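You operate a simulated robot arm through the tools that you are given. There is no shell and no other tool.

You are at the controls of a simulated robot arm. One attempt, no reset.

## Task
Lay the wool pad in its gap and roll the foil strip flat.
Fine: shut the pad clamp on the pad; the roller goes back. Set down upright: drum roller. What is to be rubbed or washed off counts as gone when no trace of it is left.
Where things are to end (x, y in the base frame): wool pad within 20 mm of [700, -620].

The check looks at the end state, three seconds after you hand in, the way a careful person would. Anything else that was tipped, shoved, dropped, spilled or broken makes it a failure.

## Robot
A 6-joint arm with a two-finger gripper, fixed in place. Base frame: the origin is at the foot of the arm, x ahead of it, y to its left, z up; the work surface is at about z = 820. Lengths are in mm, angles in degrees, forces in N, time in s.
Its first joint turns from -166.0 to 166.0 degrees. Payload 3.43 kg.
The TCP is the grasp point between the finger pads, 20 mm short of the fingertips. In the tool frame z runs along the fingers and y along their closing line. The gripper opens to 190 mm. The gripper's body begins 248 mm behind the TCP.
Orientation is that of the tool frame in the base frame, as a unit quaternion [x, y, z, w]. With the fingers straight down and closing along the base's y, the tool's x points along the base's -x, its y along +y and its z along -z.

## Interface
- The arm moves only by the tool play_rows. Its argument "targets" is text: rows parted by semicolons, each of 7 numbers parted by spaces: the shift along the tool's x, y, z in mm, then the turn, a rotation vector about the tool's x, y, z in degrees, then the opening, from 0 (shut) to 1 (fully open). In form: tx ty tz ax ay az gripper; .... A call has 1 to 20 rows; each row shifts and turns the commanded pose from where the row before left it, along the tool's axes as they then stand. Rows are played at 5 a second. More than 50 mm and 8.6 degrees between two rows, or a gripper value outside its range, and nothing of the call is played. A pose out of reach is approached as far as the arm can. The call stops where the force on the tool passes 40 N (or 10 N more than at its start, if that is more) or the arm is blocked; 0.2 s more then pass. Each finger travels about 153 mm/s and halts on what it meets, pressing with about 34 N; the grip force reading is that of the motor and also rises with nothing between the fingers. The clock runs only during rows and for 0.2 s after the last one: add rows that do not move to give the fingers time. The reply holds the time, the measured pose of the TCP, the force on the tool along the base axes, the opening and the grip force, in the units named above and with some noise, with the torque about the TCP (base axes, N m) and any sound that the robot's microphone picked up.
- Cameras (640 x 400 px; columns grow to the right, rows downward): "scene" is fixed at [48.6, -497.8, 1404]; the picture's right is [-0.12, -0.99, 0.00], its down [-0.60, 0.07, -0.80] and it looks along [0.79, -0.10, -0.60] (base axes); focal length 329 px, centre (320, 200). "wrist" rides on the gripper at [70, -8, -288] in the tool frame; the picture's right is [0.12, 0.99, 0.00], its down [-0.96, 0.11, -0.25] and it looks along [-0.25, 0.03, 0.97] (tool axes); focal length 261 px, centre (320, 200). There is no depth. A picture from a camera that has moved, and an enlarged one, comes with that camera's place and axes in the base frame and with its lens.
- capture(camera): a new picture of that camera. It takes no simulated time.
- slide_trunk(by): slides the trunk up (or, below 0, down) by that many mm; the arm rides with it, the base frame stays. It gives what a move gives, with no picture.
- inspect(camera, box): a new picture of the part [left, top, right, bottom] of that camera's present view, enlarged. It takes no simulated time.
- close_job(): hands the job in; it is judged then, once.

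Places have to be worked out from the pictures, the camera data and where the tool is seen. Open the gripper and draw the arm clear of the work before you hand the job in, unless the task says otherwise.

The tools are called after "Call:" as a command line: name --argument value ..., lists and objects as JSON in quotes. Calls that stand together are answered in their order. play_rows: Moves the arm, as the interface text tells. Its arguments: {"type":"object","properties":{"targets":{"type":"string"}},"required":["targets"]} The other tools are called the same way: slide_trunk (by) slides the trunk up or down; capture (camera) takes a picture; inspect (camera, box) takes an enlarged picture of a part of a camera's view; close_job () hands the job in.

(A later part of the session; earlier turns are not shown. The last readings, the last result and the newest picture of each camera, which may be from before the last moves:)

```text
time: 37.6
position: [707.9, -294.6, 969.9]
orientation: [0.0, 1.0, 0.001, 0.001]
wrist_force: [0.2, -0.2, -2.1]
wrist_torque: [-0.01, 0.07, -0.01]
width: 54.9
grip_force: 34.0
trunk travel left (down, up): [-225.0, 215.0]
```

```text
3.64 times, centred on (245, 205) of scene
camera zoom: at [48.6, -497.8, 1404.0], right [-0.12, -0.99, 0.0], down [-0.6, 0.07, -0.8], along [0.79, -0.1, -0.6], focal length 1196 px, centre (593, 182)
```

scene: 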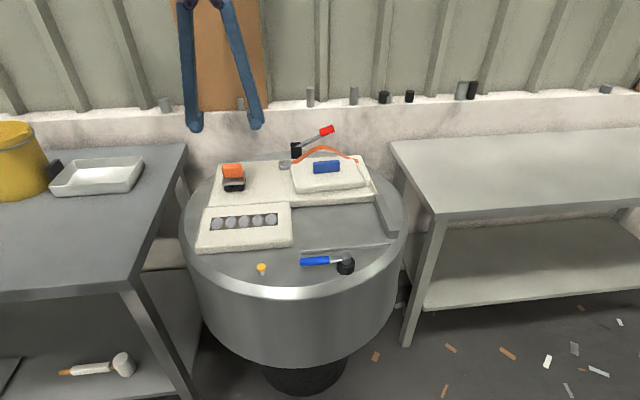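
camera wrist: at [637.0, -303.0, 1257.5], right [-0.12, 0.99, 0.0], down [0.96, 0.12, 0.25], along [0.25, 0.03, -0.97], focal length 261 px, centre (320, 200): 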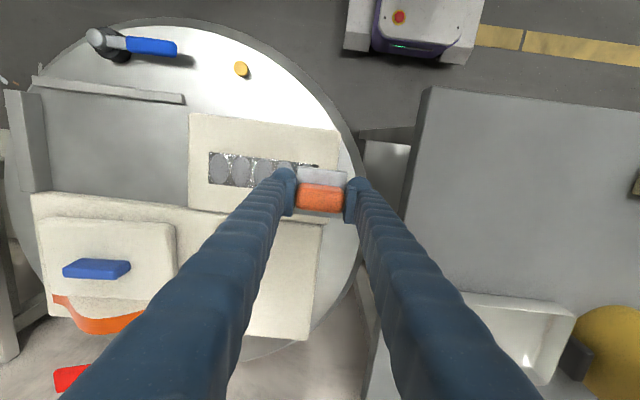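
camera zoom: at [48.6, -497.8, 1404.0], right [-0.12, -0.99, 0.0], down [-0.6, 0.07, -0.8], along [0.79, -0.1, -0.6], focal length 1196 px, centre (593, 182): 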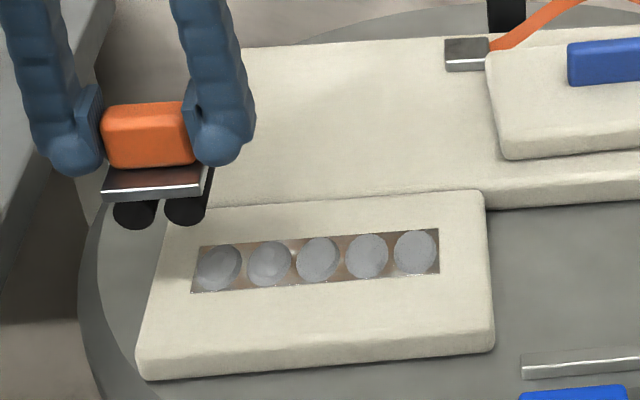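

Another fix gives strip centre x≈710.5. I lower the roller toward the strip, first to z≈922, reading the force.

Call:
play_rows --targets "-2 -1 20 0 0 0 0; 0 0 18 0 0 0 0; 0 0 10 0 0 0 0; 0 0 0 0 0 0 0"

Call:
inspect --camera "scene" --box '[190, 190, 300, 260]'

```text
time: 38.6
position: [711.3, -297.5, 921.2]
orientation: [0.001, 1.0, 0.0, 0.001]
wrist_force: [0.5, -0.4, -1.9]
wrist_torque: [-0.02, 0.04, -0.01]
width: 54.7
grip_force: 33.6
trunk travel left (down, up): [-225.0, 215.0]
```

```text
5.71 times, centred on (245, 225) of scene
camera zoom: at [48.6, -497.8, 1404.0], right [-0.12, -0.99, 0.0], down [-0.6, 0.07, -0.8], along [0.79, -0.1, -0.6], focal length 1880 px, centre (749, 57)
```

zoom: 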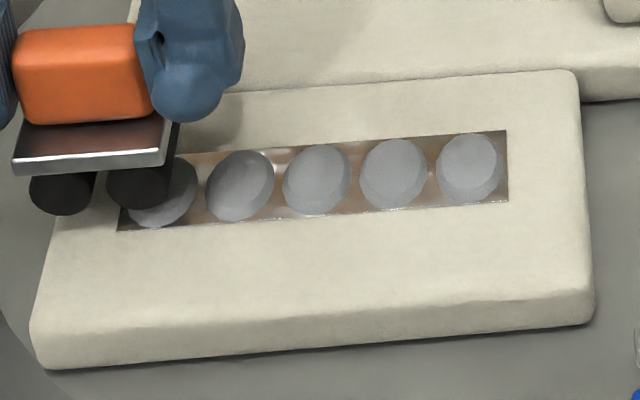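

No contact yet at z=921. I continue down in small steps.

Call:
play_rows --targets "0 0 4 0 0 0 0; 0 0 3 0 0 0 0; 0 0 2 0 0 0 0; 0 0 0 0 0 0 0"

```text
time: 39.6
position: [712.8, -296.6, 912.2]
orientation: [0.0, 1.0, 0.0, 0.001]
wrist_force: [-0.4, 0.3, -1.7]
wrist_torque: [0.0, -0.02, 0.0]
width: 54.9
grip_force: 33.8
trunk travel left (down, up): [-225.0, 215.0]
```

Still free at z=912; further down in 2 mm steps.

Call:
play_rows --targets "0 0 2 0 0 0 0; 0 0 2 0 0 0 0; 0 0 0 0 0 0 0"

```text
time: 40.4
position: [712.0, -297.1, 911.8]
orientation: [0.0, 1.0, 0.0, 0.002]
wrist_force: [-0.1, 3.5, 23.4]
wrist_torque: [0.34, 0.36, -0.01]
width: 55.1
grip_force: 33.8
trunk travel left (down, up): [-225.0, 215.0]
```

Contact: about 23 N down force with the roller on the strip's first bump. I roll slowly in −y and watch force and picture.

Call:
play_rows --targets "0 -4 0 0 0 0 0; 0 -8 0 0 0 0 0; 0 -8 0 0 0 0 0; 0 -8 0 0 0 0 0; 0 -8 0 0 0 0 0"

Call:
inspect --camera "scene" --box '[190, 190, 300, 260]'

```text
time: 40.9
position: [712.6, -298.4, 912.1]
orientation: [0.001, 1.0, 0.002, 0.0]
wrist_force: [-3.5, 4.6, 9.7]
wrist_torque: [-0.06, 0.03, -0.05]
width: 54.9
grip_force: 33.7
trunk travel left (down, up): [-225.0, 215.0]
stopped in row 2: the force on the tool passed its limit at 45 N (the readings are from after the stop); the commanded pose is now the measured one
```

```text
5.71 times, centred on (245, 225) of scene
camera zoom: at [48.6, -497.8, 1404.0], right [-0.12, -0.99, 0.0], down [-0.6, 0.07, -0.8], along [0.79, -0.1, -0.6], focal length 1880 px, centre (749, 57)
```

zoom: 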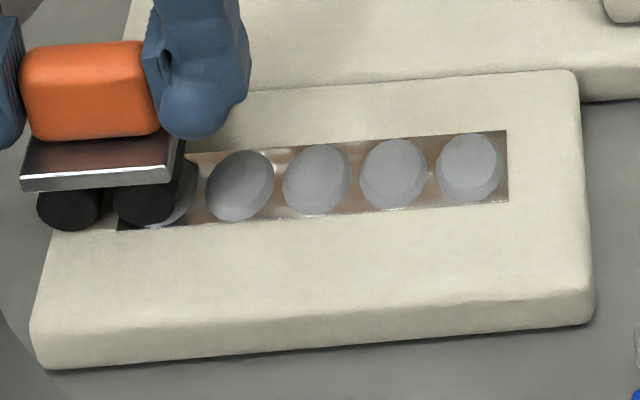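

The force passed 45 N as the drum climbed the bump; now it sits at ≈10 N. I go on with finer, slower steps.

Call:
play_rows --targets "0 -2 0 0 0 0 0; 0 -2 0 0 0 0 0; 0 -2 0 0 0 0 0; 0 -2 0 0 0 0 0; 0 -2 0 0 0 0 0"

Call:
inspect --camera "scene" --box '[190, 190, 300, 260]'

```text
time: 42.1
position: [715.2, -308.8, 911.5]
orientation: [0.0, 1.0, 0.001, 0.002]
wrist_force: [3.7, 11.4, 15.8]
wrist_torque: [0.19, -0.18, 0.09]
width: 54.9
grip_force: 34.5
trunk travel left (down, up): [-225.0, 215.0]
```

```text
5.71 times, centred on (245, 225) of scene
camera zoom: at [48.6, -497.8, 1404.0], right [-0.12, -0.99, 0.0], down [-0.6, 0.07, -0.8], along [0.79, -0.1, -0.6], focal length 1880 px, centre (749, 57)
```

zoom: 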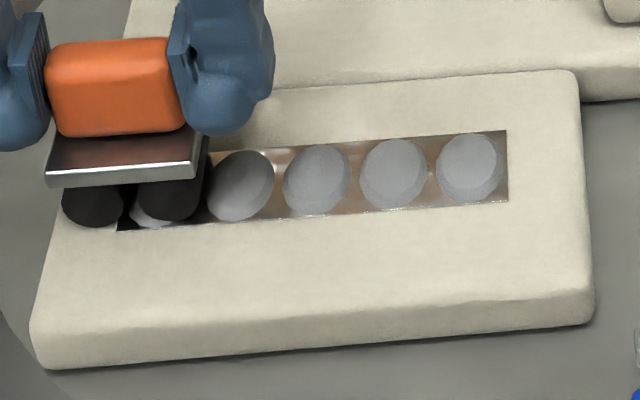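

It is advancing (y=−309) with ≈16 N; x reads a few mm high, so I correct x by −4 while continuing to roll.

Call:
play_rows --targets "1 -3 0 0 0 0 0; 1 -3 0 0 0 0 0; 1 -3 0 0 0 0 0; 1 -3 0 0 0 0 0; 0 -3 0 0 0 0 0; 0 -3 0 0 0 0 0"

Call:
inspect --camera "scene" --box '[190, 190, 300, 260]'

```text
time: 43.5
position: [707.3, -325.1, 910.9]
orientation: [-0.001, 1.0, 0.001, 0.001]
wrist_force: [2.8, 18.8, 28.1]
wrist_torque: [0.28, -0.04, 0.03]
width: 55.0
grip_force: 34.0
trunk travel left (down, up): [-225.0, 215.0]
```

```text
5.71 times, centred on (245, 225) of scene
camera zoom: at [48.6, -497.8, 1404.0], right [-0.12, -0.99, 0.0], down [-0.6, 0.07, -0.8], along [0.79, -0.1, -0.6], focal length 1880 px, centre (749, 57)
```

zoom: 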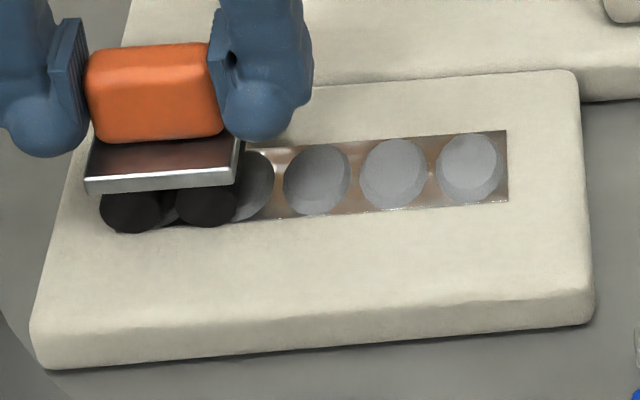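

Force is 28 N down and 19 N drag, so I ease up by 1.5 mm and continue rolling.

Call:
play_rows --targets "0 0 -1 0 0 0 0; -1 -3 -0.5 0 0 0 0; -1 -3 0 0 0 0 0; 0 -3 0 0 0 0 0; 0 -3 0 0 0 0 0; 0 -3 0 0 0 0 0; 0 -3 0 0 0 0 0; 0 -3 0 0 0 0 0"

Call:
inspect --camera "scene" --box '[190, 190, 300, 260]'

Call:
inspect --camera "wrist" --box '[220, 130, 400, 230]'

```text
time: 45.3
position: [711.4, -348.4, 911.2]
orientation: [0.0, 1.0, 0.002, 0.001]
wrist_force: [0.6, 0.4, -0.9]
wrist_torque: [-0.02, 0.01, 0.0]
width: 54.7
grip_force: 33.9
trunk travel left (down, up): [-225.0, 215.0]
```

```text
5.71 times, centred on (245, 225) of scene
camera zoom: at [48.6, -497.8, 1404.0], right [-0.12, -0.99, 0.0], down [-0.6, 0.07, -0.8], along [0.79, -0.1, -0.6], focal length 1880 px, centre (749, 57)
```

zoom: 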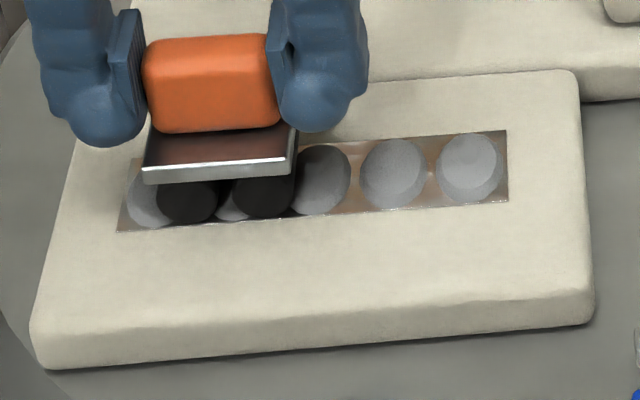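

```text
3.56 times, centred on (310, 180) of wrist
camera zoom: at [639.8, -357.5, 1198.7], right [-0.12, 0.99, 0.0], down [0.96, 0.12, 0.25], along [0.25, 0.03, -0.97], focal length 927 px, centre (356, 271)
```

zoom: 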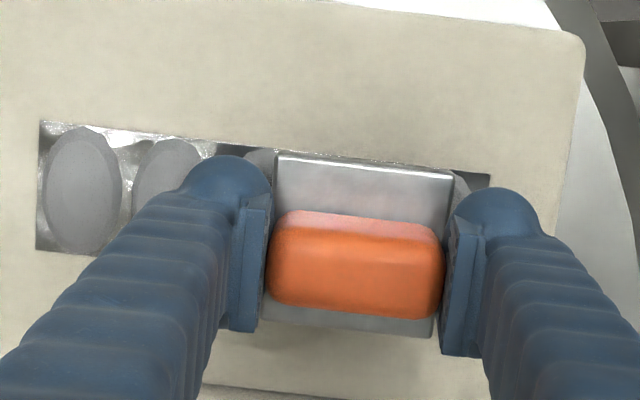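

Force dropped to zero (lifted off), so I check the state of the first bump: I raise the roller a bit and look at the strip.

Call:
play_rows --targets "0 0 -10 0 0 0 0; 0 -10 -25 0 0 0 0; 0 -30 -25 0 0 0 0; 0 -30 0 0 0 0 0; 0 0 0 0 0 0 0"

Call:
inspect --camera "scene" --box '[195, 200, 295, 250]'

Call:
inspect --camera "wrist" --box '[280, 130, 440, 230]'

```text
time: 46.5
position: [711.2, -419.0, 970.6]
orientation: [0.001, 1.0, 0.002, 0.001]
wrist_force: [-0.2, -0.2, -1.1]
wrist_torque: [0.07, -0.02, -0.01]
width: 54.6
grip_force: 34.0
trunk travel left (down, up): [-225.0, 215.0]
```

```text
6.40 times, centred on (245, 225) of scene
camera zoom: at [48.6, -497.8, 1404.0], right [-0.12, -0.99, 0.0], down [-0.6, 0.07, -0.8], along [0.79, -0.1, -0.6], focal length 2105 px, centre (800, 40)
```

zoom: 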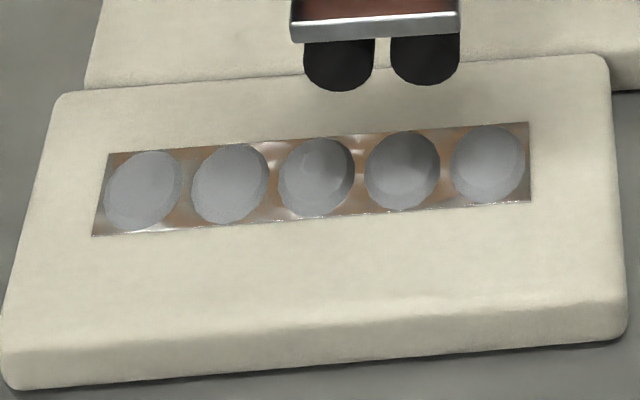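

```text
4.00 times, centred on (360, 180) of wrist
camera zoom: at [640.0, -429.3, 1258.3], right [-0.12, 0.99, 0.0], down [0.96, 0.12, 0.25], along [0.25, 0.03, -0.97], focal length 1043 px, centre (160, 280)
```

zoom: 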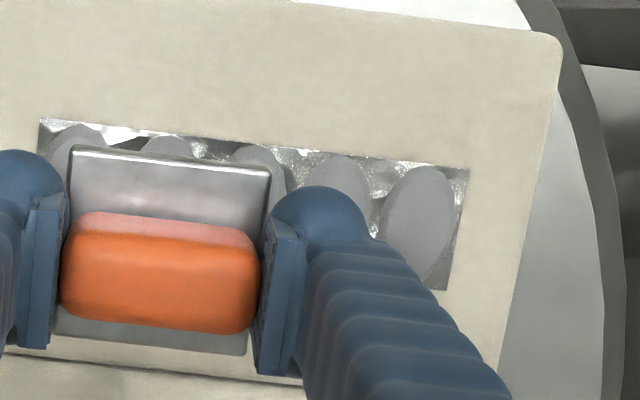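

The discs at the +y end look a bit lighter/flatter but aren't gone, so rolling needs fuller, firmer passes. I go to the −y end (y≈−470) and lower to just above contact.

Call:
play_rows --targets "0 -25 0 0 0 0 0; 0 -26 0 0 0 0 0; 0 0 25 0 0 0 0; 0 0 22 0 0 0 0; 0 0 9 0 0 0 0; 0 0 0 0 0 0 0"

Call:
inspect --camera "scene" --box '[195, 200, 295, 250]'

```text
time: 47.9
position: [712.6, -469.8, 916.6]
orientation: [-0.002, 1.0, 0.002, 0.001]
wrist_force: [-0.1, 0.9, -2.0]
wrist_torque: [0.03, 0.0, 0.01]
width: 54.9
grip_force: 34.1
trunk travel left (down, up): [-225.0, 215.0]
```

```text
6.40 times, centred on (245, 225) of scene
camera zoom: at [48.6, -497.8, 1404.0], right [-0.12, -0.99, 0.0], down [-0.6, 0.07, -0.8], along [0.79, -0.1, -0.6], focal length 2105 px, centre (800, 40)
```

zoom: 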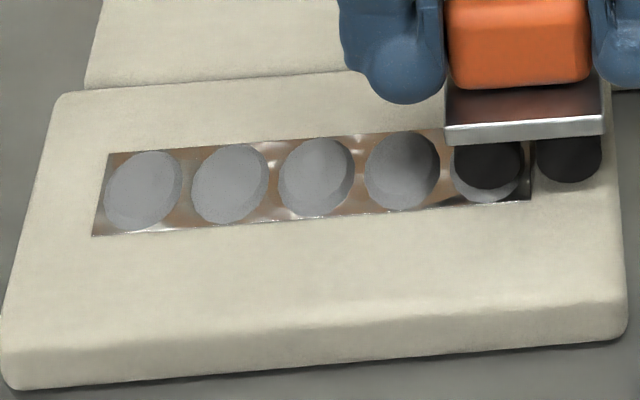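

Roller is poised at the −y end with the drums spanning the strip's width. I press down to about 20 N.

Call:
play_rows --targets "1.5 0 3 0 0 0 0; 0 0 3 0 0 0 0; 0 0 2 0 0 0 0; 0 0 0 0 0 0 0"

```text
time: 48.9
position: [710.7, -469.4, 910.6]
orientation: [-0.001, 1.0, 0.001, 0.004]
wrist_force: [3.0, 3.7, 32.0]
wrist_torque: [-0.16, 0.41, 0.02]
width: 54.7
grip_force: 33.9
trunk travel left (down, up): [-225.0, 215.0]
```

32 N is a bit high; I ease 1 mm and roll in +y.

Call:
play_rows --targets "0 0 -1 0 0 0 0; 0 2 0 0 0 0 0; 0 3 0 0 0 0 0; 0 3 0 0 0 0 0; 0 3 0 0 0 0 0; 0 3 0 0 0 0 0; 0 3 0 0 0 0 0; 0 3 0 0 0 0 0; 0 3 0 0 0 0 0; 0 3 0 0 0 0 0; 0 3 0 0 0 0 0; 0 3 0 0 0 0 0"

Call:
inspect --camera "scene" --box '[195, 200, 295, 250]'

```text
time: 49.9
position: [708.8, -463.8, 910.4]
orientation: [-0.001, 1.0, -0.001, 0.002]
wrist_force: [-3.5, 0.9, 8.2]
wrist_torque: [0.3, 0.15, 0.21]
width: 55.0
grip_force: 33.5
trunk travel left (down, up): [-225.0, 215.0]
stopped in row 5: the force on the tool passed its limit at 46 N (the readings are from after the stop); the commanded pose is now the measured one
```

```text
6.40 times, centred on (245, 225) of scene
camera zoom: at [48.6, -497.8, 1404.0], right [-0.12, -0.99, 0.0], down [-0.6, 0.07, -0.8], along [0.79, -0.1, -0.6], focal length 2105 px, centre (800, 40)
```

zoom: 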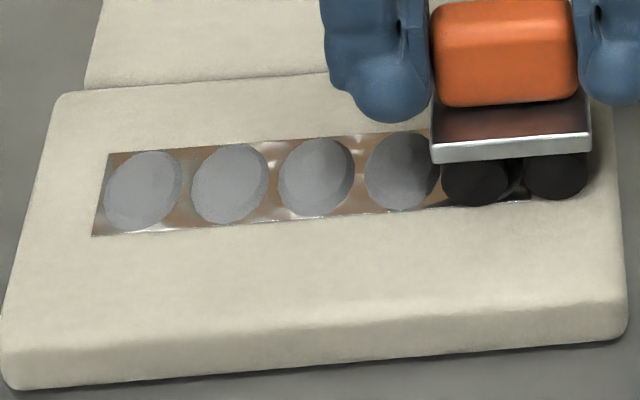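

Drag is substantial, so I roll with a lighter press (~10 N), continuing +y from here.

Call:
play_rows --targets "-1 2 0 0 0 0 0; -1 2 0 0 0 0 0; 0 2 0 0 0 0 0; 0 2 0 0 0 0 0; 0 2 0 0 0 0 0; 0 2 0 0 0 0 0; 0 2 0 0 0 0 0; 0 2 0 0 0 0 0"

Call:
inspect --camera "scene" --box '[195, 200, 295, 250]'

```text
time: 51.7
position: [711.9, -449.3, 910.0]
orientation: [0.0, 1.0, 0.0, 0.003]
wrist_force: [2.1, -12.9, 15.8]
wrist_torque: [-0.25, -0.17, -0.07]
width: 55.1
grip_force: 33.8
trunk travel left (down, up): [-225.0, 215.0]
```

```text
6.40 times, centred on (245, 225) of scene
camera zoom: at [48.6, -497.8, 1404.0], right [-0.12, -0.99, 0.0], down [-0.6, 0.07, -0.8], along [0.79, -0.1, -0.6], focal length 2105 px, centre (800, 40)
```

zoom: 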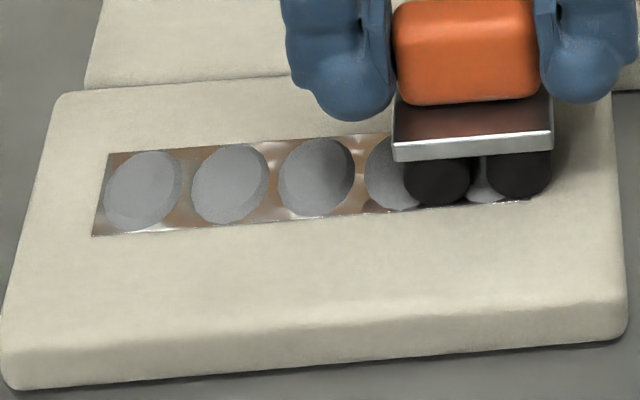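

Steady at 16 N normal, 13 N drag. I continue along the strip in 3 mm steps.

Call:
play_rows --targets "0 3 0 0 0 0 0; 0 3 0 0 0 0 0; 0 3 0 0 0 0 0; 0 3 0 0 0 0 0; 0 3 0 0 0 0 0; 0 3 0 0 0 0 0; 0 3 0 0 0 0 0; 0 3 0 0 0 0 0; 0 3 0 0 0 0 0; 0 3 0 0 0 0 0"

Call:
inspect --camera "scene" --box '[195, 200, 295, 250]'

```text
time: 53.9
position: [710.9, -417.3, 910.3]
orientation: [0.0, 1.0, 0.001, 0.001]
wrist_force: [-1.9, -11.2, 16.6]
wrist_torque: [-0.17, 0.0, 0.01]
width: 55.0
grip_force: 33.9
trunk travel left (down, up): [-225.0, 215.0]
```

```text
6.40 times, centred on (245, 225) of scene
camera zoom: at [48.6, -497.8, 1404.0], right [-0.12, -0.99, 0.0], down [-0.6, 0.07, -0.8], along [0.79, -0.1, -0.6], focal length 2105 px, centre (800, 40)
```

zoom: 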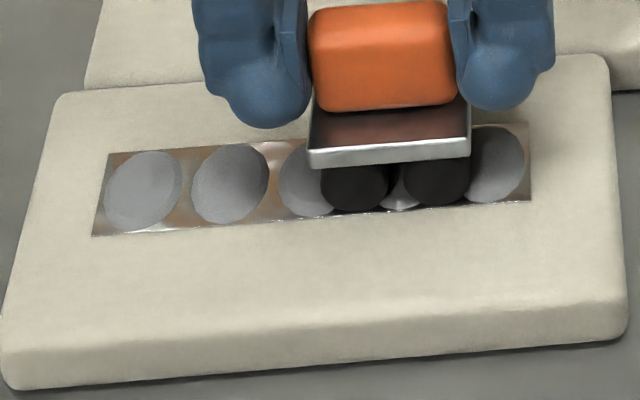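

The first disc after both drums passed is still visible; I finish this pass to the +y end, then evaluate whether each pass changes the discs.

Call:
play_rows --targets "0 4 0 0 0 0 0; 0 4 0 0 0 0 0; 0 4 0 0 0 0 0; 0 4 0 0 0 0 0; 0 4 0 0 0 0 0; 0 4 0 0 0 0 0; 0 4 0 0 0 0 0; 0 4 0 0 0 0 0; 0 4 0 0 0 0 0; 0 4 0 0 0 0 0; 0 4 0 0 0 0 0; 0 4 0 0 0 0 0; 0 4 0 0 0 0 0; 0 4 0 0 0 0 0; 0 4 0 0 0 0 0; 0 4 0 0 0 0 0"

Call:
inspect --camera "scene" --box '[195, 200, 295, 250]'

```text
time: 57.3
position: [710.4, -354.1, 909.4]
orientation: [-0.001, 1.0, 0.0, 0.002]
wrist_force: [0.3, 0.6, -0.7]
wrist_torque: [0.05, -0.04, 0.01]
width: 54.8
grip_force: 34.1
trunk travel left (down, up): [-225.0, 215.0]
```

```text
6.40 times, centred on (245, 225) of scene
camera zoom: at [48.6, -497.8, 1404.0], right [-0.12, -0.99, 0.0], down [-0.6, 0.07, -0.8], along [0.79, -0.1, -0.6], focal length 2105 px, centre (800, 40)
```

zoom: 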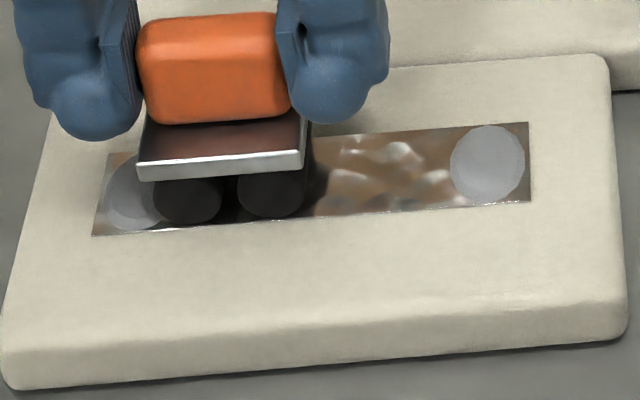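

Two bumps have vanished — flattening works with ~16 N. The roller has now lost contact as the surface dropped, so I press down 3 mm and continue to the +y end.

Call:
play_rows --targets "0 0 1.5 0 0 0 0; 0 0 1.5 0 0 0 0; 0 0 0 0 0 0 0"

```text
time: 58.1
position: [712.5, -353.8, 910.8]
orientation: [-0.001, 1.0, 0.0, 0.003]
wrist_force: [-0.4, 0.3, 26.4]
wrist_torque: [0.62, 0.43, 0.02]
width: 54.8
grip_force: 34.0
trunk travel left (down, up): [-225.0, 215.0]
```

26 N now; I ease 0.8 mm and roll on in +y.

Call:
play_rows --targets "0 0 -0.8 0 0 0 0; 1 2 0 0 0 0 0; 1 2 0 0 0 0 0; 0 2 0 0 0 0 0; 0 3 0 0 0 0 0; 0 3 0 0 0 0 0; 0 3 0 0 0 0 0; 0 3 0 0 0 0 0; 0 3 0 0 0 0 0; 0 3 0 0 0 0 0"

Call:
inspect --camera "scene" --box '[195, 200, 295, 250]'

```text
time: 58.9
position: [711.6, -355.2, 910.7]
orientation: [-0.001, 1.0, -0.003, 0.004]
wrist_force: [-3.9, -1.5, 8.1]
wrist_torque: [0.21, 0.42, 0.2]
width: 55.1
grip_force: 34.1
trunk travel left (down, up): [-225.0, 215.0]
stopped in row 3: the force on the tool passed its limit at 42 N (the readings are from after the stop); the commanded pose is now the measured one
```

```text
6.40 times, centred on (245, 225) of scene
camera zoom: at [48.6, -497.8, 1404.0], right [-0.12, -0.99, 0.0], down [-0.6, 0.07, -0.8], along [0.79, -0.1, -0.6], focal length 2105 px, centre (800, 40)
```

zoom: 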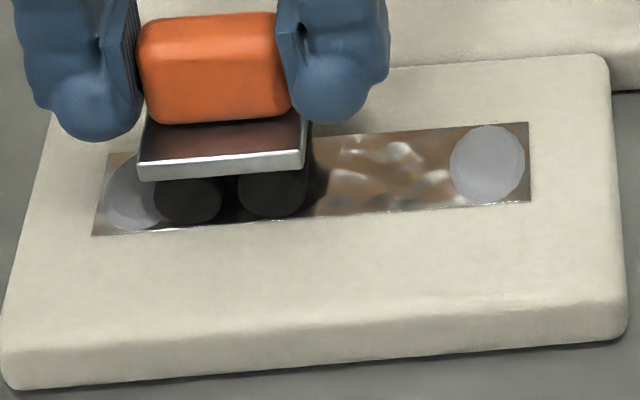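

Starting from the lighter ≈8 N press worked before, so I continue in +y with 2 mm steps from here.

Call:
play_rows --targets "0 2 0 0 0 0 0; 0 2 0 0 0 0 0; 0 2 0 0 0 0 0; 0 2 0 0 0 0 0; 0 2 0 0 0 0 0; 0 3 0 0 0 0 0; 0 3 0 0 0 0 0; 0 3 0 0 0 0 0; 0 3 0 0 0 0 0; 0 3 0 0 0 0 0"

Call:
inspect --camera "scene" --box '[195, 200, 295, 250]'

```text
time: 61.1
position: [710.3, -328.1, 910.4]
orientation: [-0.001, 1.0, -0.002, 0.005]
wrist_force: [-0.3, -9.3, 17.9]
wrist_torque: [0.04, -0.3, -0.05]
width: 55.1
grip_force: 33.7
trunk travel left (down, up): [-225.0, 215.0]
```

```text
6.40 times, centred on (245, 225) of scene
camera zoom: at [48.6, -497.8, 1404.0], right [-0.12, -0.99, 0.0], down [-0.6, 0.07, -0.8], along [0.79, -0.1, -0.6], focal length 2105 px, centre (800, 40)
```

zoom: 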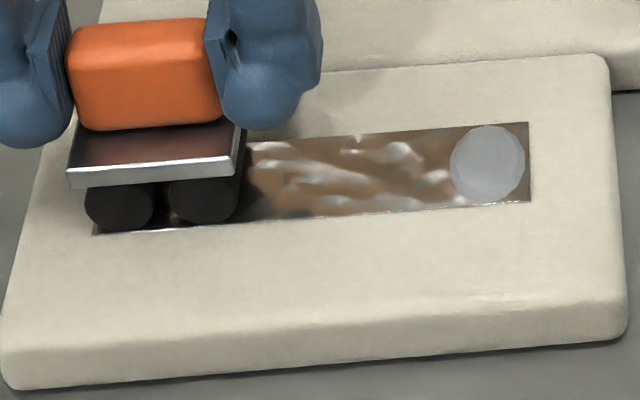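

Bump 4 is gone too. I continue to y≈−298 to finish bump 5.

Call:
play_rows --targets "0 3 0 0 0 0 0; 0 3 0 0 0 0 0; 0 3 0 0 0 0 0; 0 3 0 0 0 0 0; 0 3 0 0 0 0 0; 0 3 0 0 0 0 0; 0 3 0 0 0 0 0; 0 3 0 0 0 0 0; 0 3 0 0 0 0 0; 0 3 0 0 0 0 0"

Call:
inspect --camera "scene" --box '[195, 200, 295, 250]'

```text
time: 63.3
position: [713.1, -298.7, 910.4]
orientation: [0.0, 1.0, -0.003, 0.005]
wrist_force: [-0.6, -13.6, 16.1]
wrist_torque: [-0.45, -0.01, -0.01]
width: 54.8
grip_force: 33.0
trunk travel left (down, up): [-225.0, 215.0]
```

```text
6.40 times, centred on (245, 225) of scene
camera zoom: at [48.6, -497.8, 1404.0], right [-0.12, -0.99, 0.0], down [-0.6, 0.07, -0.8], along [0.79, -0.1, -0.6], focal length 2105 px, centre (800, 40)
```

zoom: 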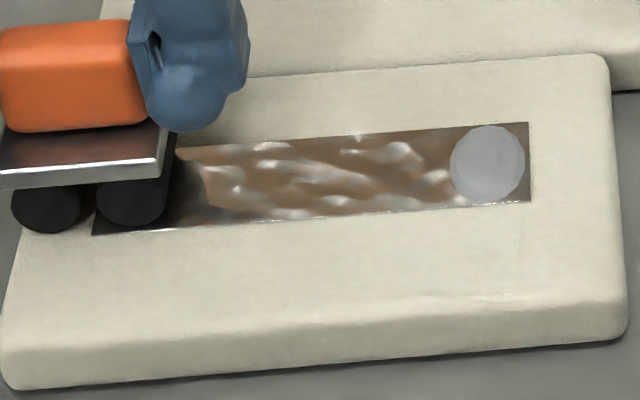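

Only the −y-end disc is left. I lift, move back above it and check the whole strip.

Call:
play_rows --targets "0 0 -5 0 0 0 0; 0 -20 -10 0 0 0 0; 0 -40 0 0 0 0 0; 0 -40 0 0 0 0 0; 0 -30 0 0 0 0 0; 0 0 0 0 0 0 0"

Call:
inspect --camera "scene" --box '[195, 200, 295, 250]'

```text
time: 64.7
position: [713.1, -430.4, 925.9]
orientation: [-0.001, 1.0, -0.001, 0.004]
wrist_force: [0.4, -1.5, -1.6]
wrist_torque: [0.04, 0.01, 0.04]
width: 54.9
grip_force: 34.3
trunk travel left (down, up): [-225.0, 215.0]
```

```text
6.40 times, centred on (245, 225) of scene
camera zoom: at [48.6, -497.8, 1404.0], right [-0.12, -0.99, 0.0], down [-0.6, 0.07, -0.8], along [0.79, -0.1, -0.6], focal length 2105 px, centre (800, 40)
```

zoom: 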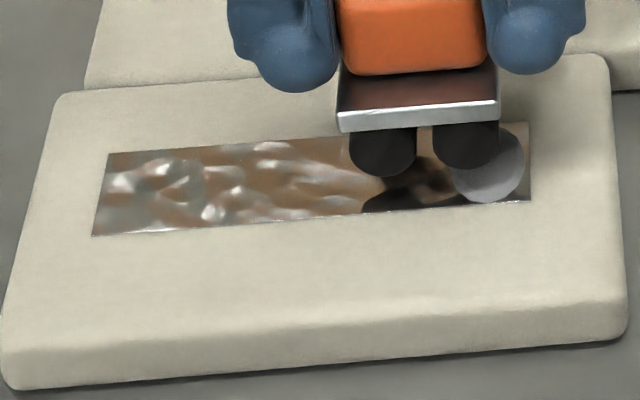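

Four bumps are gone. I lower the roller beside the last one (y≈−430) to contact.

Call:
play_rows --targets "2 0 8 0 0 0 0; 0 0 5 0 0 0 0; 0 0 2 0 0 0 0; 0 0 1 0 0 0 0; 0 0 0 0 0 0 0"

```text
time: 65.9
position: [711.9, -428.4, 912.1]
orientation: [0.0, 1.0, -0.003, 0.005]
wrist_force: [2.2, 0.3, 8.2]
wrist_torque: [0.28, -0.11, -0.04]
width: 55.1
grip_force: 34.3
trunk travel left (down, up): [-225.0, 215.0]
```

At 8 N contact I roll toward −y over the last disc.

Call:
play_rows --targets "0 -2 0.3 0 0 0 0; 0 -2 0.3 0 0 0 0; 0 -2 0 0 0 0 0; 0 -2 0 0 0 0 0; 0 -3 0 0 0 0 0; 0 -3 0 0 0 0 0; 0 -3 0 0 0 0 0; 0 -3 0 0 0 0 0"

Call:
inspect --camera "scene" --box '[195, 200, 295, 250]'

```text
time: 67.7
position: [710.0, -448.9, 909.5]
orientation: [0.0, 1.0, -0.004, 0.004]
wrist_force: [-0.6, 12.2, 19.8]
wrist_torque: [0.32, 0.06, -0.07]
width: 55.0
grip_force: 34.1
trunk travel left (down, up): [-225.0, 215.0]
```

```text
6.40 times, centred on (245, 225) of scene
camera zoom: at [48.6, -497.8, 1404.0], right [-0.12, -0.99, 0.0], down [-0.6, 0.07, -0.8], along [0.79, -0.1, -0.6], focal length 2105 px, centre (800, 40)
```

zoom: 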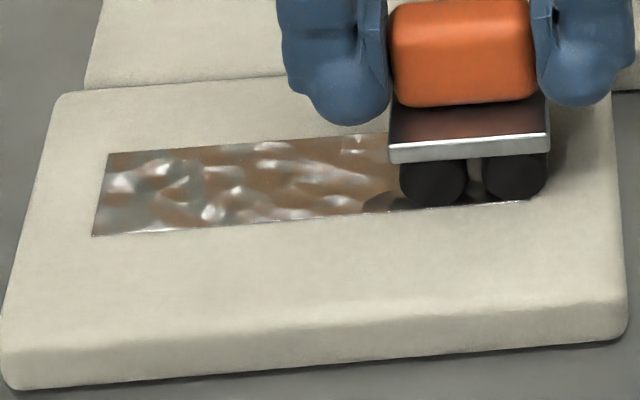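

Good force (20 N). I continue to y≈−476 in −y.

Call:
play_rows --targets "0 -3 0 0 0 0 0; 0 -3 0 0 0 0 0; 0 -3 0 0 0 0 0; 0 -3 0 0 0 0 0; 0 -3 0 0 0 0 0; 0 -3 0 0 0 0 0; 0 -3 0 0 0 0 0; 0 -3 0 0 0 0 0; 0 -2 0 0 0 0 0"

Call:
inspect --camera "scene" --box '[195, 200, 295, 250]'

```text
time: 69.7
position: [710.6, -472.6, 909.3]
orientation: [-0.001, 1.0, -0.003, 0.004]
wrist_force: [-0.4, 8.8, 16.9]
wrist_torque: [0.11, 0.14, -0.06]
width: 55.2
grip_force: 34.1
trunk travel left (down, up): [-225.0, 215.0]
```

```text
6.40 times, centred on (245, 225) of scene
camera zoom: at [48.6, -497.8, 1404.0], right [-0.12, -0.99, 0.0], down [-0.6, 0.07, -0.8], along [0.79, -0.1, -0.6], focal length 2105 px, centre (800, 40)
```

zoom: 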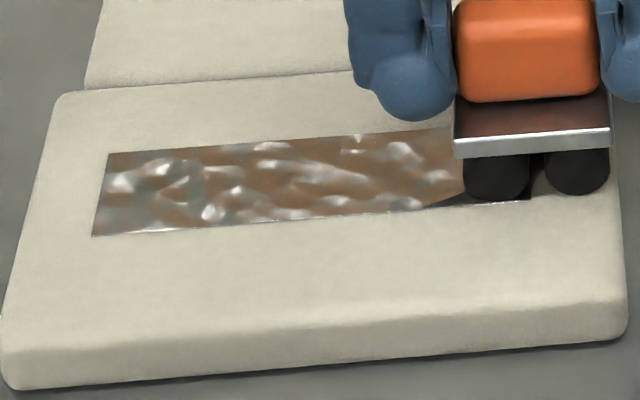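

I roll back over it in +y once more, then lift and look at the strip.

Call:
play_rows --targets "0 2 0 0 0 0 0; 0 3 0 0 0 0 0; 0 3 0 0 0 0 0; 0 3 0 0 0 0 0; 0 3 0 0 0 0 0; 0 3 0 0 0 0 0; 0 3 0 0 0 0 0; 0 3 0 0 0 0 0; 0 3 0 0 0 0 0; 0 3 0 0 0 0 0; 0 3 0 0 0 0 0; 0 3 0 0 0 0 0; 0 3 0 0 0 0 0"

Call:
inspect --camera "scene" --box '[195, 200, 295, 250]'

```text
time: 72.5
position: [709.2, -437.2, 909.5]
orientation: [-0.001, 1.0, -0.002, 0.005]
wrist_force: [-1.7, -25.0, 31.0]
wrist_torque: [-0.61, -0.05, -0.02]
width: 55.1
grip_force: 33.8
trunk travel left (down, up): [-225.0, 215.0]
```

```text
6.40 times, centred on (245, 225) of scene
camera zoom: at [48.6, -497.8, 1404.0], right [-0.12, -0.99, 0.0], down [-0.6, 0.07, -0.8], along [0.79, -0.1, -0.6], focal length 2105 px, centre (800, 40)
```

zoom: 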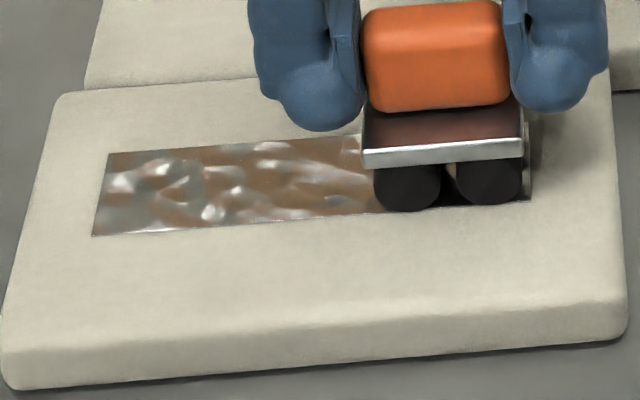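

All discs seem gone. I lift the roller off and move back toward its place, then inspect the strip unobstructed.

Call:
play_rows --targets "0 0 -3 0 0 0 0; 0 0 -10 0 0 0 0; 0 0 -25 0 0 0 0; 0 0 -25 0 0 0 0; -30 15 0 0 0 0 0; -35 20 0 0 0 0 0; -35 20 0 0 0 0 0; -30 15 0 0 0 0 0; -25 15 0 0 0 0 0; 0 0 0 0 0 0 0; 0 0 0 0 0 0 0"

Call:
inspect --camera "scene" --box '[195, 200, 295, 250]'

Call:
capture --camera "wrist"

```text
time: 74.9
position: [864.9, -352.0, 971.7]
orientation: [-0.001, 1.0, -0.002, 0.003]
wrist_force: [0.6, 0.2, -1.8]
wrist_torque: [0.03, -0.05, 0.0]
width: 54.7
grip_force: 34.1
trunk travel left (down, up): [-225.0, 215.0]
```

```text
6.40 times, centred on (245, 225) of scene
camera zoom: at [48.6, -497.8, 1404.0], right [-0.12, -0.99, 0.0], down [-0.6, 0.07, -0.8], along [0.79, -0.1, -0.6], focal length 2105 px, centre (800, 40)
```

zoom: 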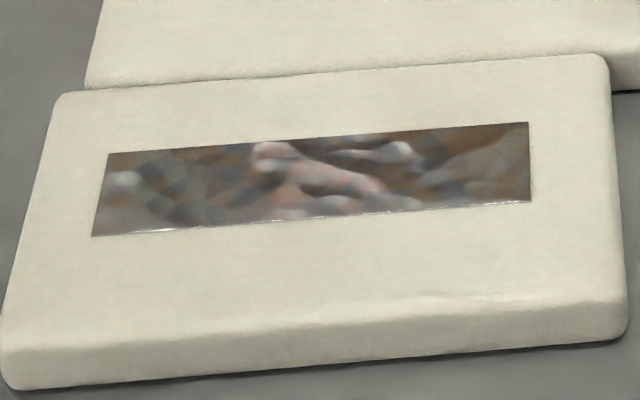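

```text
taken
camera wrist: at [792.3, -358.8, 1258.9], right [-0.12, 0.99, -0.01], down [0.96, 0.12, 0.25], along [0.25, 0.03, -0.97], focal length 261 px, centre (320, 200)
```

wrist: 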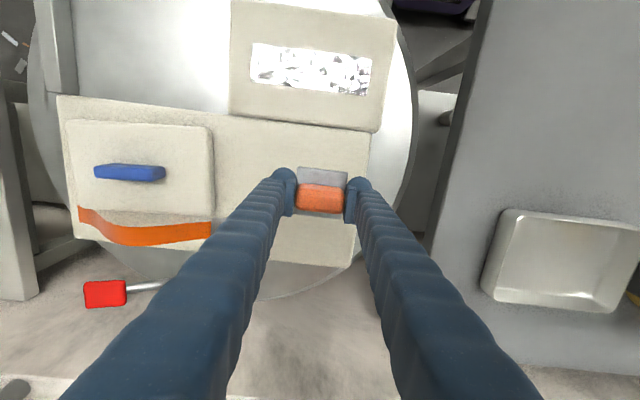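

All five bumps are gone in the scene view and the block hasn't moved. I check the strip enlarged in the wrist view too and compare the roller's pose before putting it back.

Call:
inspect --camera "wrist" --box '[220, 20, 400, 140]'

Call:
inspect --camera "scene" --box '[180, 110, 290, 210]'

Call:
inspect --camera "wrist" --box '[270, 150, 370, 230]'

```text
3.33 times, centred on (310, 80) of wrist
camera zoom: at [792.3, -358.8, 1258.9], right [-0.12, 0.99, -0.01], down [0.96, 0.12, 0.25], along [0.25, 0.03, -0.97], focal length 869 px, centre (353, 600)
```

zoom: 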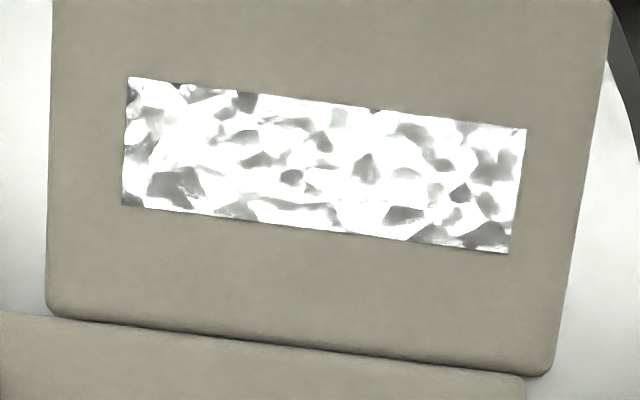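

```text
4.00 times, centred on (235, 160) of scene
camera zoom: at [48.6, -497.8, 1404.0], right [-0.12, -0.99, 0.0], down [-0.6, 0.07, -0.8], along [0.79, -0.1, -0.6], focal length 1316 px, centre (660, 360)
```

zoom: 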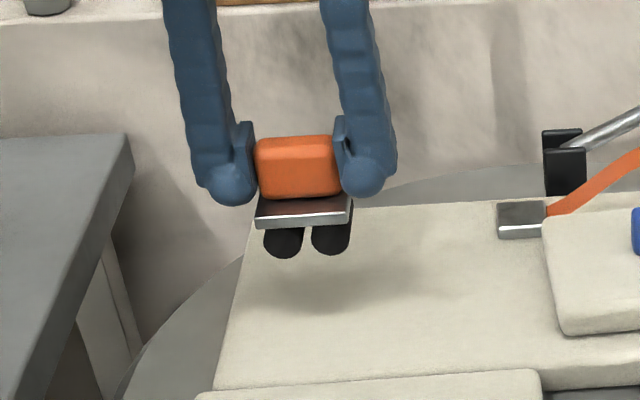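

```text
5.00 times, centred on (320, 190) of wrist
camera zoom: at [792.3, -358.8, 1258.9], right [-0.12, 0.99, -0.01], down [0.96, 0.12, 0.25], along [0.25, 0.03, -0.97], focal length 1303 px, centre (320, 250)
```

zoom: 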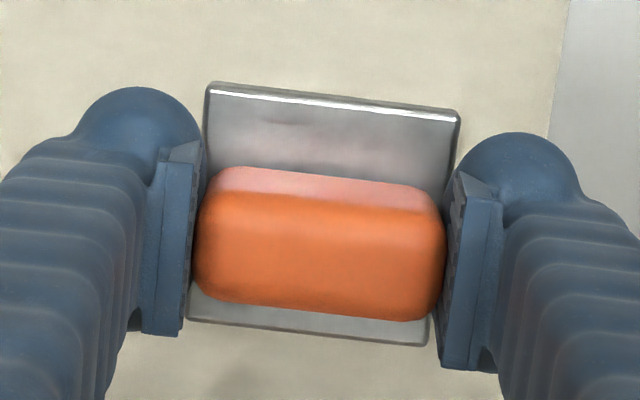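

The foil strip shows no trace of the bumps. Now I bring the roller over its original spot [869,-350] and lower to just above the blanket.

Call:
play_rows --targets "-4 2 20 0 0 0 0; 0 0 25 0 0 0 0; 0 0 8 0 0 0 0; 0 0 0 0 0 0 0"

Call:
inspect --camera "scene" --box '[205, 150, 265, 200]'

```text
time: 75.9
position: [868.3, -352.5, 919.0]
orientation: [0.0, 1.0, -0.003, 0.005]
wrist_force: [0.9, 0.4, -2.3]
wrist_torque: [0.0, 0.0, 0.0]
width: 55.2
grip_force: 34.0
trunk travel left (down, up): [-225.0, 215.0]
```

```text
8.00 times, centred on (235, 175) of scene
camera zoom: at [48.6, -497.8, 1404.0], right [-0.12, -0.99, 0.0], down [-0.6, 0.07, -0.8], along [0.79, -0.1, -0.6], focal length 2632 px, centre (1000, 400)
```

zoom: 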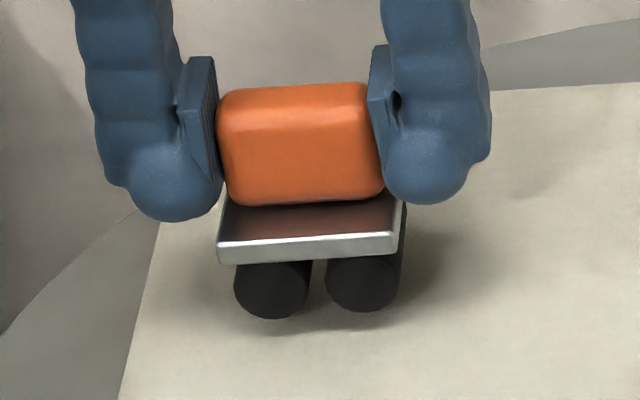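

Compared with the original picture the roller needs ≈2 mm in +y. I shift and lower in small steps to contact.

Call:
play_rows --targets "0 2 2 0 0 0 0; 0 0 2 0 0 0 0; 0 0 2 0 0 0 0; 0 0 1 0 0 0 0; 0 0 0 0 0 0 0"

Call:
inspect --camera "scene" --box '[205, 150, 265, 200]'

```text
time: 77.1
position: [869.4, -347.2, 911.5]
orientation: [0.0, 1.0, -0.002, 0.004]
wrist_force: [0.1, -0.2, -1.2]
wrist_torque: [-0.04, 0.0, 0.0]
width: 54.9
grip_force: 34.1
trunk travel left (down, up): [-225.0, 215.0]
```

```text
8.00 times, centred on (235, 175) of scene
camera zoom: at [48.6, -497.8, 1404.0], right [-0.12, -0.99, 0.0], down [-0.6, 0.07, -0.8], along [0.79, -0.1, -0.6], focal length 2632 px, centre (1000, 400)
```

zoom: 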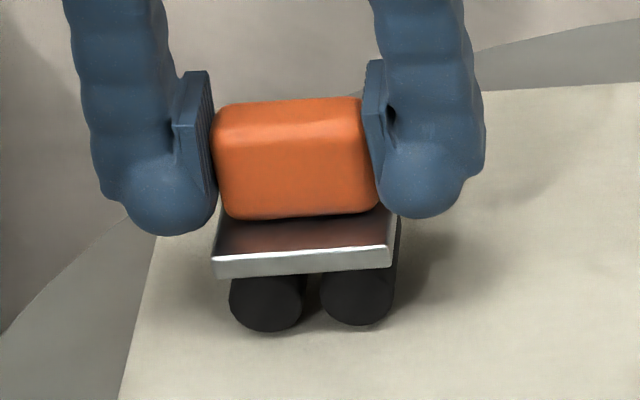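

Nearly down; I shift 1 mm back in −y and lower the last 2–3 mm until contact force shows.

Call:
play_rows --targets "0 -1 1 0 0 0 0; 0 0 1 0 0 0 0; 0 0 0.7 0 0 0 0; 0 0 0 0 0 0 0"

Call:
inspect --camera "scene" --box '[205, 150, 265, 200]'

```text
time: 78.1
position: [869.9, -349.8, 909.1]
orientation: [-0.001, 1.0, -0.002, 0.004]
wrist_force: [-0.4, 0.0, -1.2]
wrist_torque: [0.02, -0.02, -0.02]
width: 54.8
grip_force: 33.9
trunk travel left (down, up): [-225.0, 215.0]
```

```text
8.00 times, centred on (235, 175) of scene
camera zoom: at [48.6, -497.8, 1404.0], right [-0.12, -0.99, 0.0], down [-0.6, 0.07, -0.8], along [0.79, -0.1, -0.6], focal length 2632 px, centre (1000, 400)
```

zoom: 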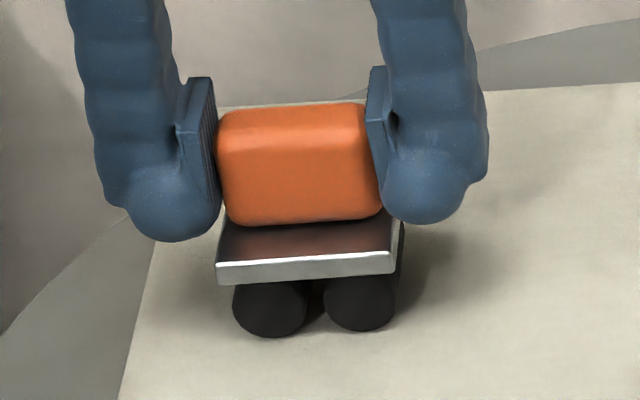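

Picture now matches the original within a pixel or two, but the weight is still on the gripper. I lower 1 mm more.

Call:
play_rows --targets "0 0 0.7 0 0 0 0; 0 0 0.5 0 0 0 0; 0 0 0 0 0 0 0"

```text
time: 78.9
position: [869.5, -348.8, 909.2]
orientation: [-0.001, 1.0, -0.002, 0.006]
wrist_force: [3.3, -0.3, 9.4]
wrist_torque: [0.28, -0.16, -0.08]
width: 54.9
grip_force: 34.2
trunk travel left (down, up): [-225.0, 215.0]
```

Contact (≈9 N). I ease 0.6 mm and open the fingers slowly, then rise clear.

Call:
play_rows --targets "0 0 -0.6 0 0 0 0; 0 0 0 0 0 0 0.29; 0 0 0 0 0 0 0.33; 0 0 0 0 0 0 0.4; 0 0 0 0 0 0 0.45; 0 0 0 0 0 0 0.45; 0 0 -20 0 0 0 0.45; 0 0 -30 0 0 0 0.45; 0 0 -40 0 0 0 0.45; 0 0 0 0 0 0 0.45"

Call:
inspect --camera "scene" --box '[205, 150, 265, 200]'

Call:
inspect --camera "wrist" --box '[270, 120, 370, 220]'

```text
time: 81.1
position: [868.5, -347.4, 998.3]
orientation: [-0.001, 1.0, -0.002, 0.003]
wrist_force: [0.8, -0.3, 0.0]
wrist_torque: [-0.06, -0.01, 0.0]
width: 85.3
grip_force: 0.0
trunk travel left (down, up): [-225.0, 215.0]
```

```text
8.00 times, centred on (235, 175) of scene
camera zoom: at [48.6, -497.8, 1404.0], right [-0.12, -0.99, 0.0], down [-0.6, 0.07, -0.8], along [0.79, -0.1, -0.6], focal length 2632 px, centre (1000, 400)
```

zoom: 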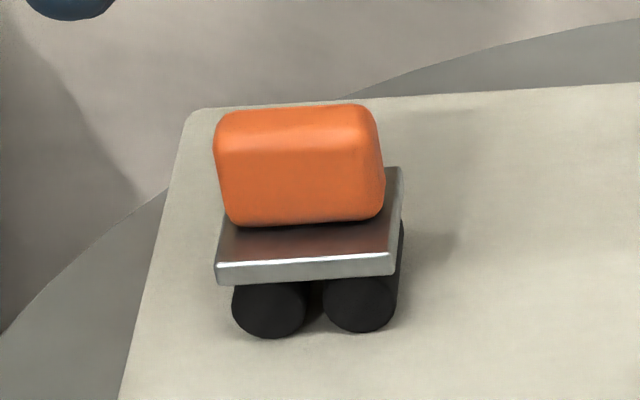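

```text
4.00 times, centred on (320, 170) of wrist
camera zoom: at [795.9, -354.1, 1284.1], right [-0.12, 0.99, -0.01], down [0.96, 0.12, 0.25], along [0.25, 0.03, -0.97], focal length 1043 px, centre (320, 320)
```

zoom: 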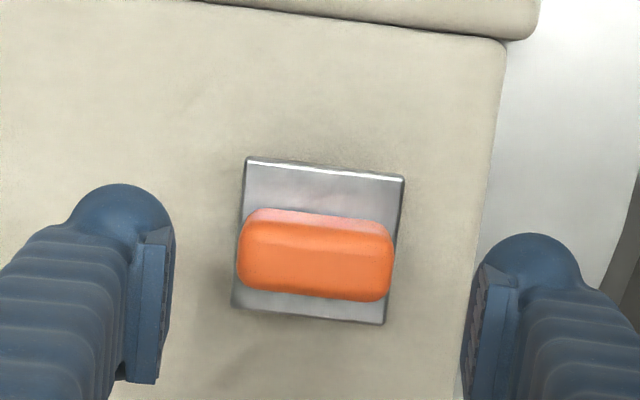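

The roller is back upright on its original spot (matching the first picture within about 1 mm). Now for the pad: I rise and move to about [770,-560,1060] for a good look at the pad and handle.

Call:
play_rows --targets "0 0 -40 0 0 0 0.45; 10 -40 -22 0 0 0 0.6; 20 -45 0 0 0 0 0.6; 20 -45 0 0 0 0 0.6; 20 -45 0 0 0 0 0.6; 20 -40 0 0 0 0 0.6; 8 0 0 0 0 0 0.6; 0 0 0 0 0 0 0.6"

Call:
capture --camera "wrist"

Call:
inspect --camera "wrist" --box '[220, 120, 420, 270]'

```text
time: 82.9
position: [771.1, -565.5, 1063.5]
orientation: [-0.001, 1.0, -0.003, 0.004]
wrist_force: [0.7, 0.3, 0.0]
wrist_torque: [-0.08, 0.04, -0.03]
width: 113.9
grip_force: 0.2
trunk travel left (down, up): [-225.0, 215.0]
```

```text
taken
camera wrist: at [698.4, -571.9, 1349.9], right [-0.12, 0.99, -0.01], down [0.96, 0.12, 0.25], along [0.25, 0.03, -0.97], focal length 261 px, centre (320, 200)
```

wrist: 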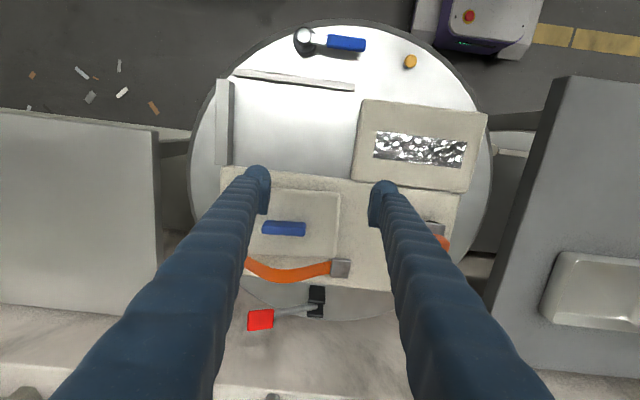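

```text
2.67 times, centred on (320, 195) of wrist
camera zoom: at [698.4, -571.9, 1349.9], right [-0.12, 0.99, -0.01], down [0.96, 0.12, 0.25], along [0.25, 0.03, -0.97], focal length 695 px, centre (320, 213)
```

zoom: 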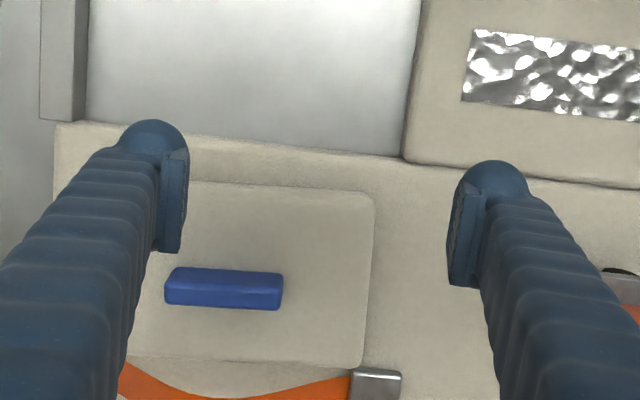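

I zoom in on the handle from both cameras for its exact position and height.

Call:
inspect --camera "wrist" --box '[250, 205, 330, 255]'

Call:
inspect --camera "scene" --box '[285, 150, 385, 210]'

```text
8.00 times, centred on (290, 230) of wrist
camera zoom: at [698.4, -571.9, 1349.9], right [-0.12, 0.99, -0.01], down [0.96, 0.12, 0.25], along [0.25, 0.03, -0.97], focal length 2085 px, centre (560, -40)
```

zoom: 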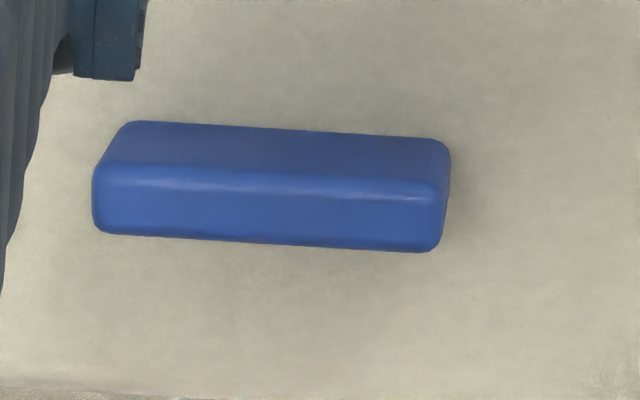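

```text
6.40 times, centred on (335, 180) of scene
camera zoom: at [48.6, -497.8, 1404.0], right [-0.12, -0.99, 0.0], down [-0.6, 0.07, -0.8], along [0.79, -0.1, -0.6], focal length 2105 px, centre (224, 328)
```

zoom: 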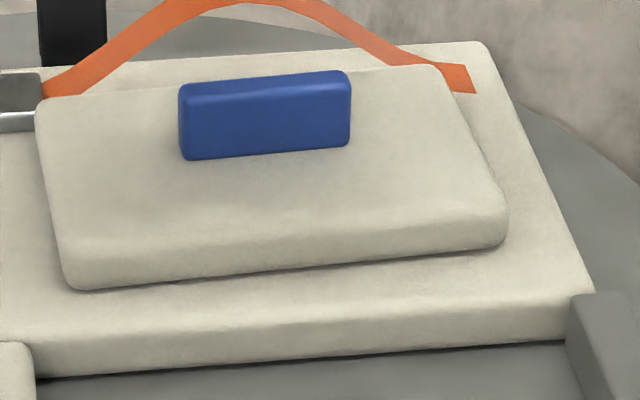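

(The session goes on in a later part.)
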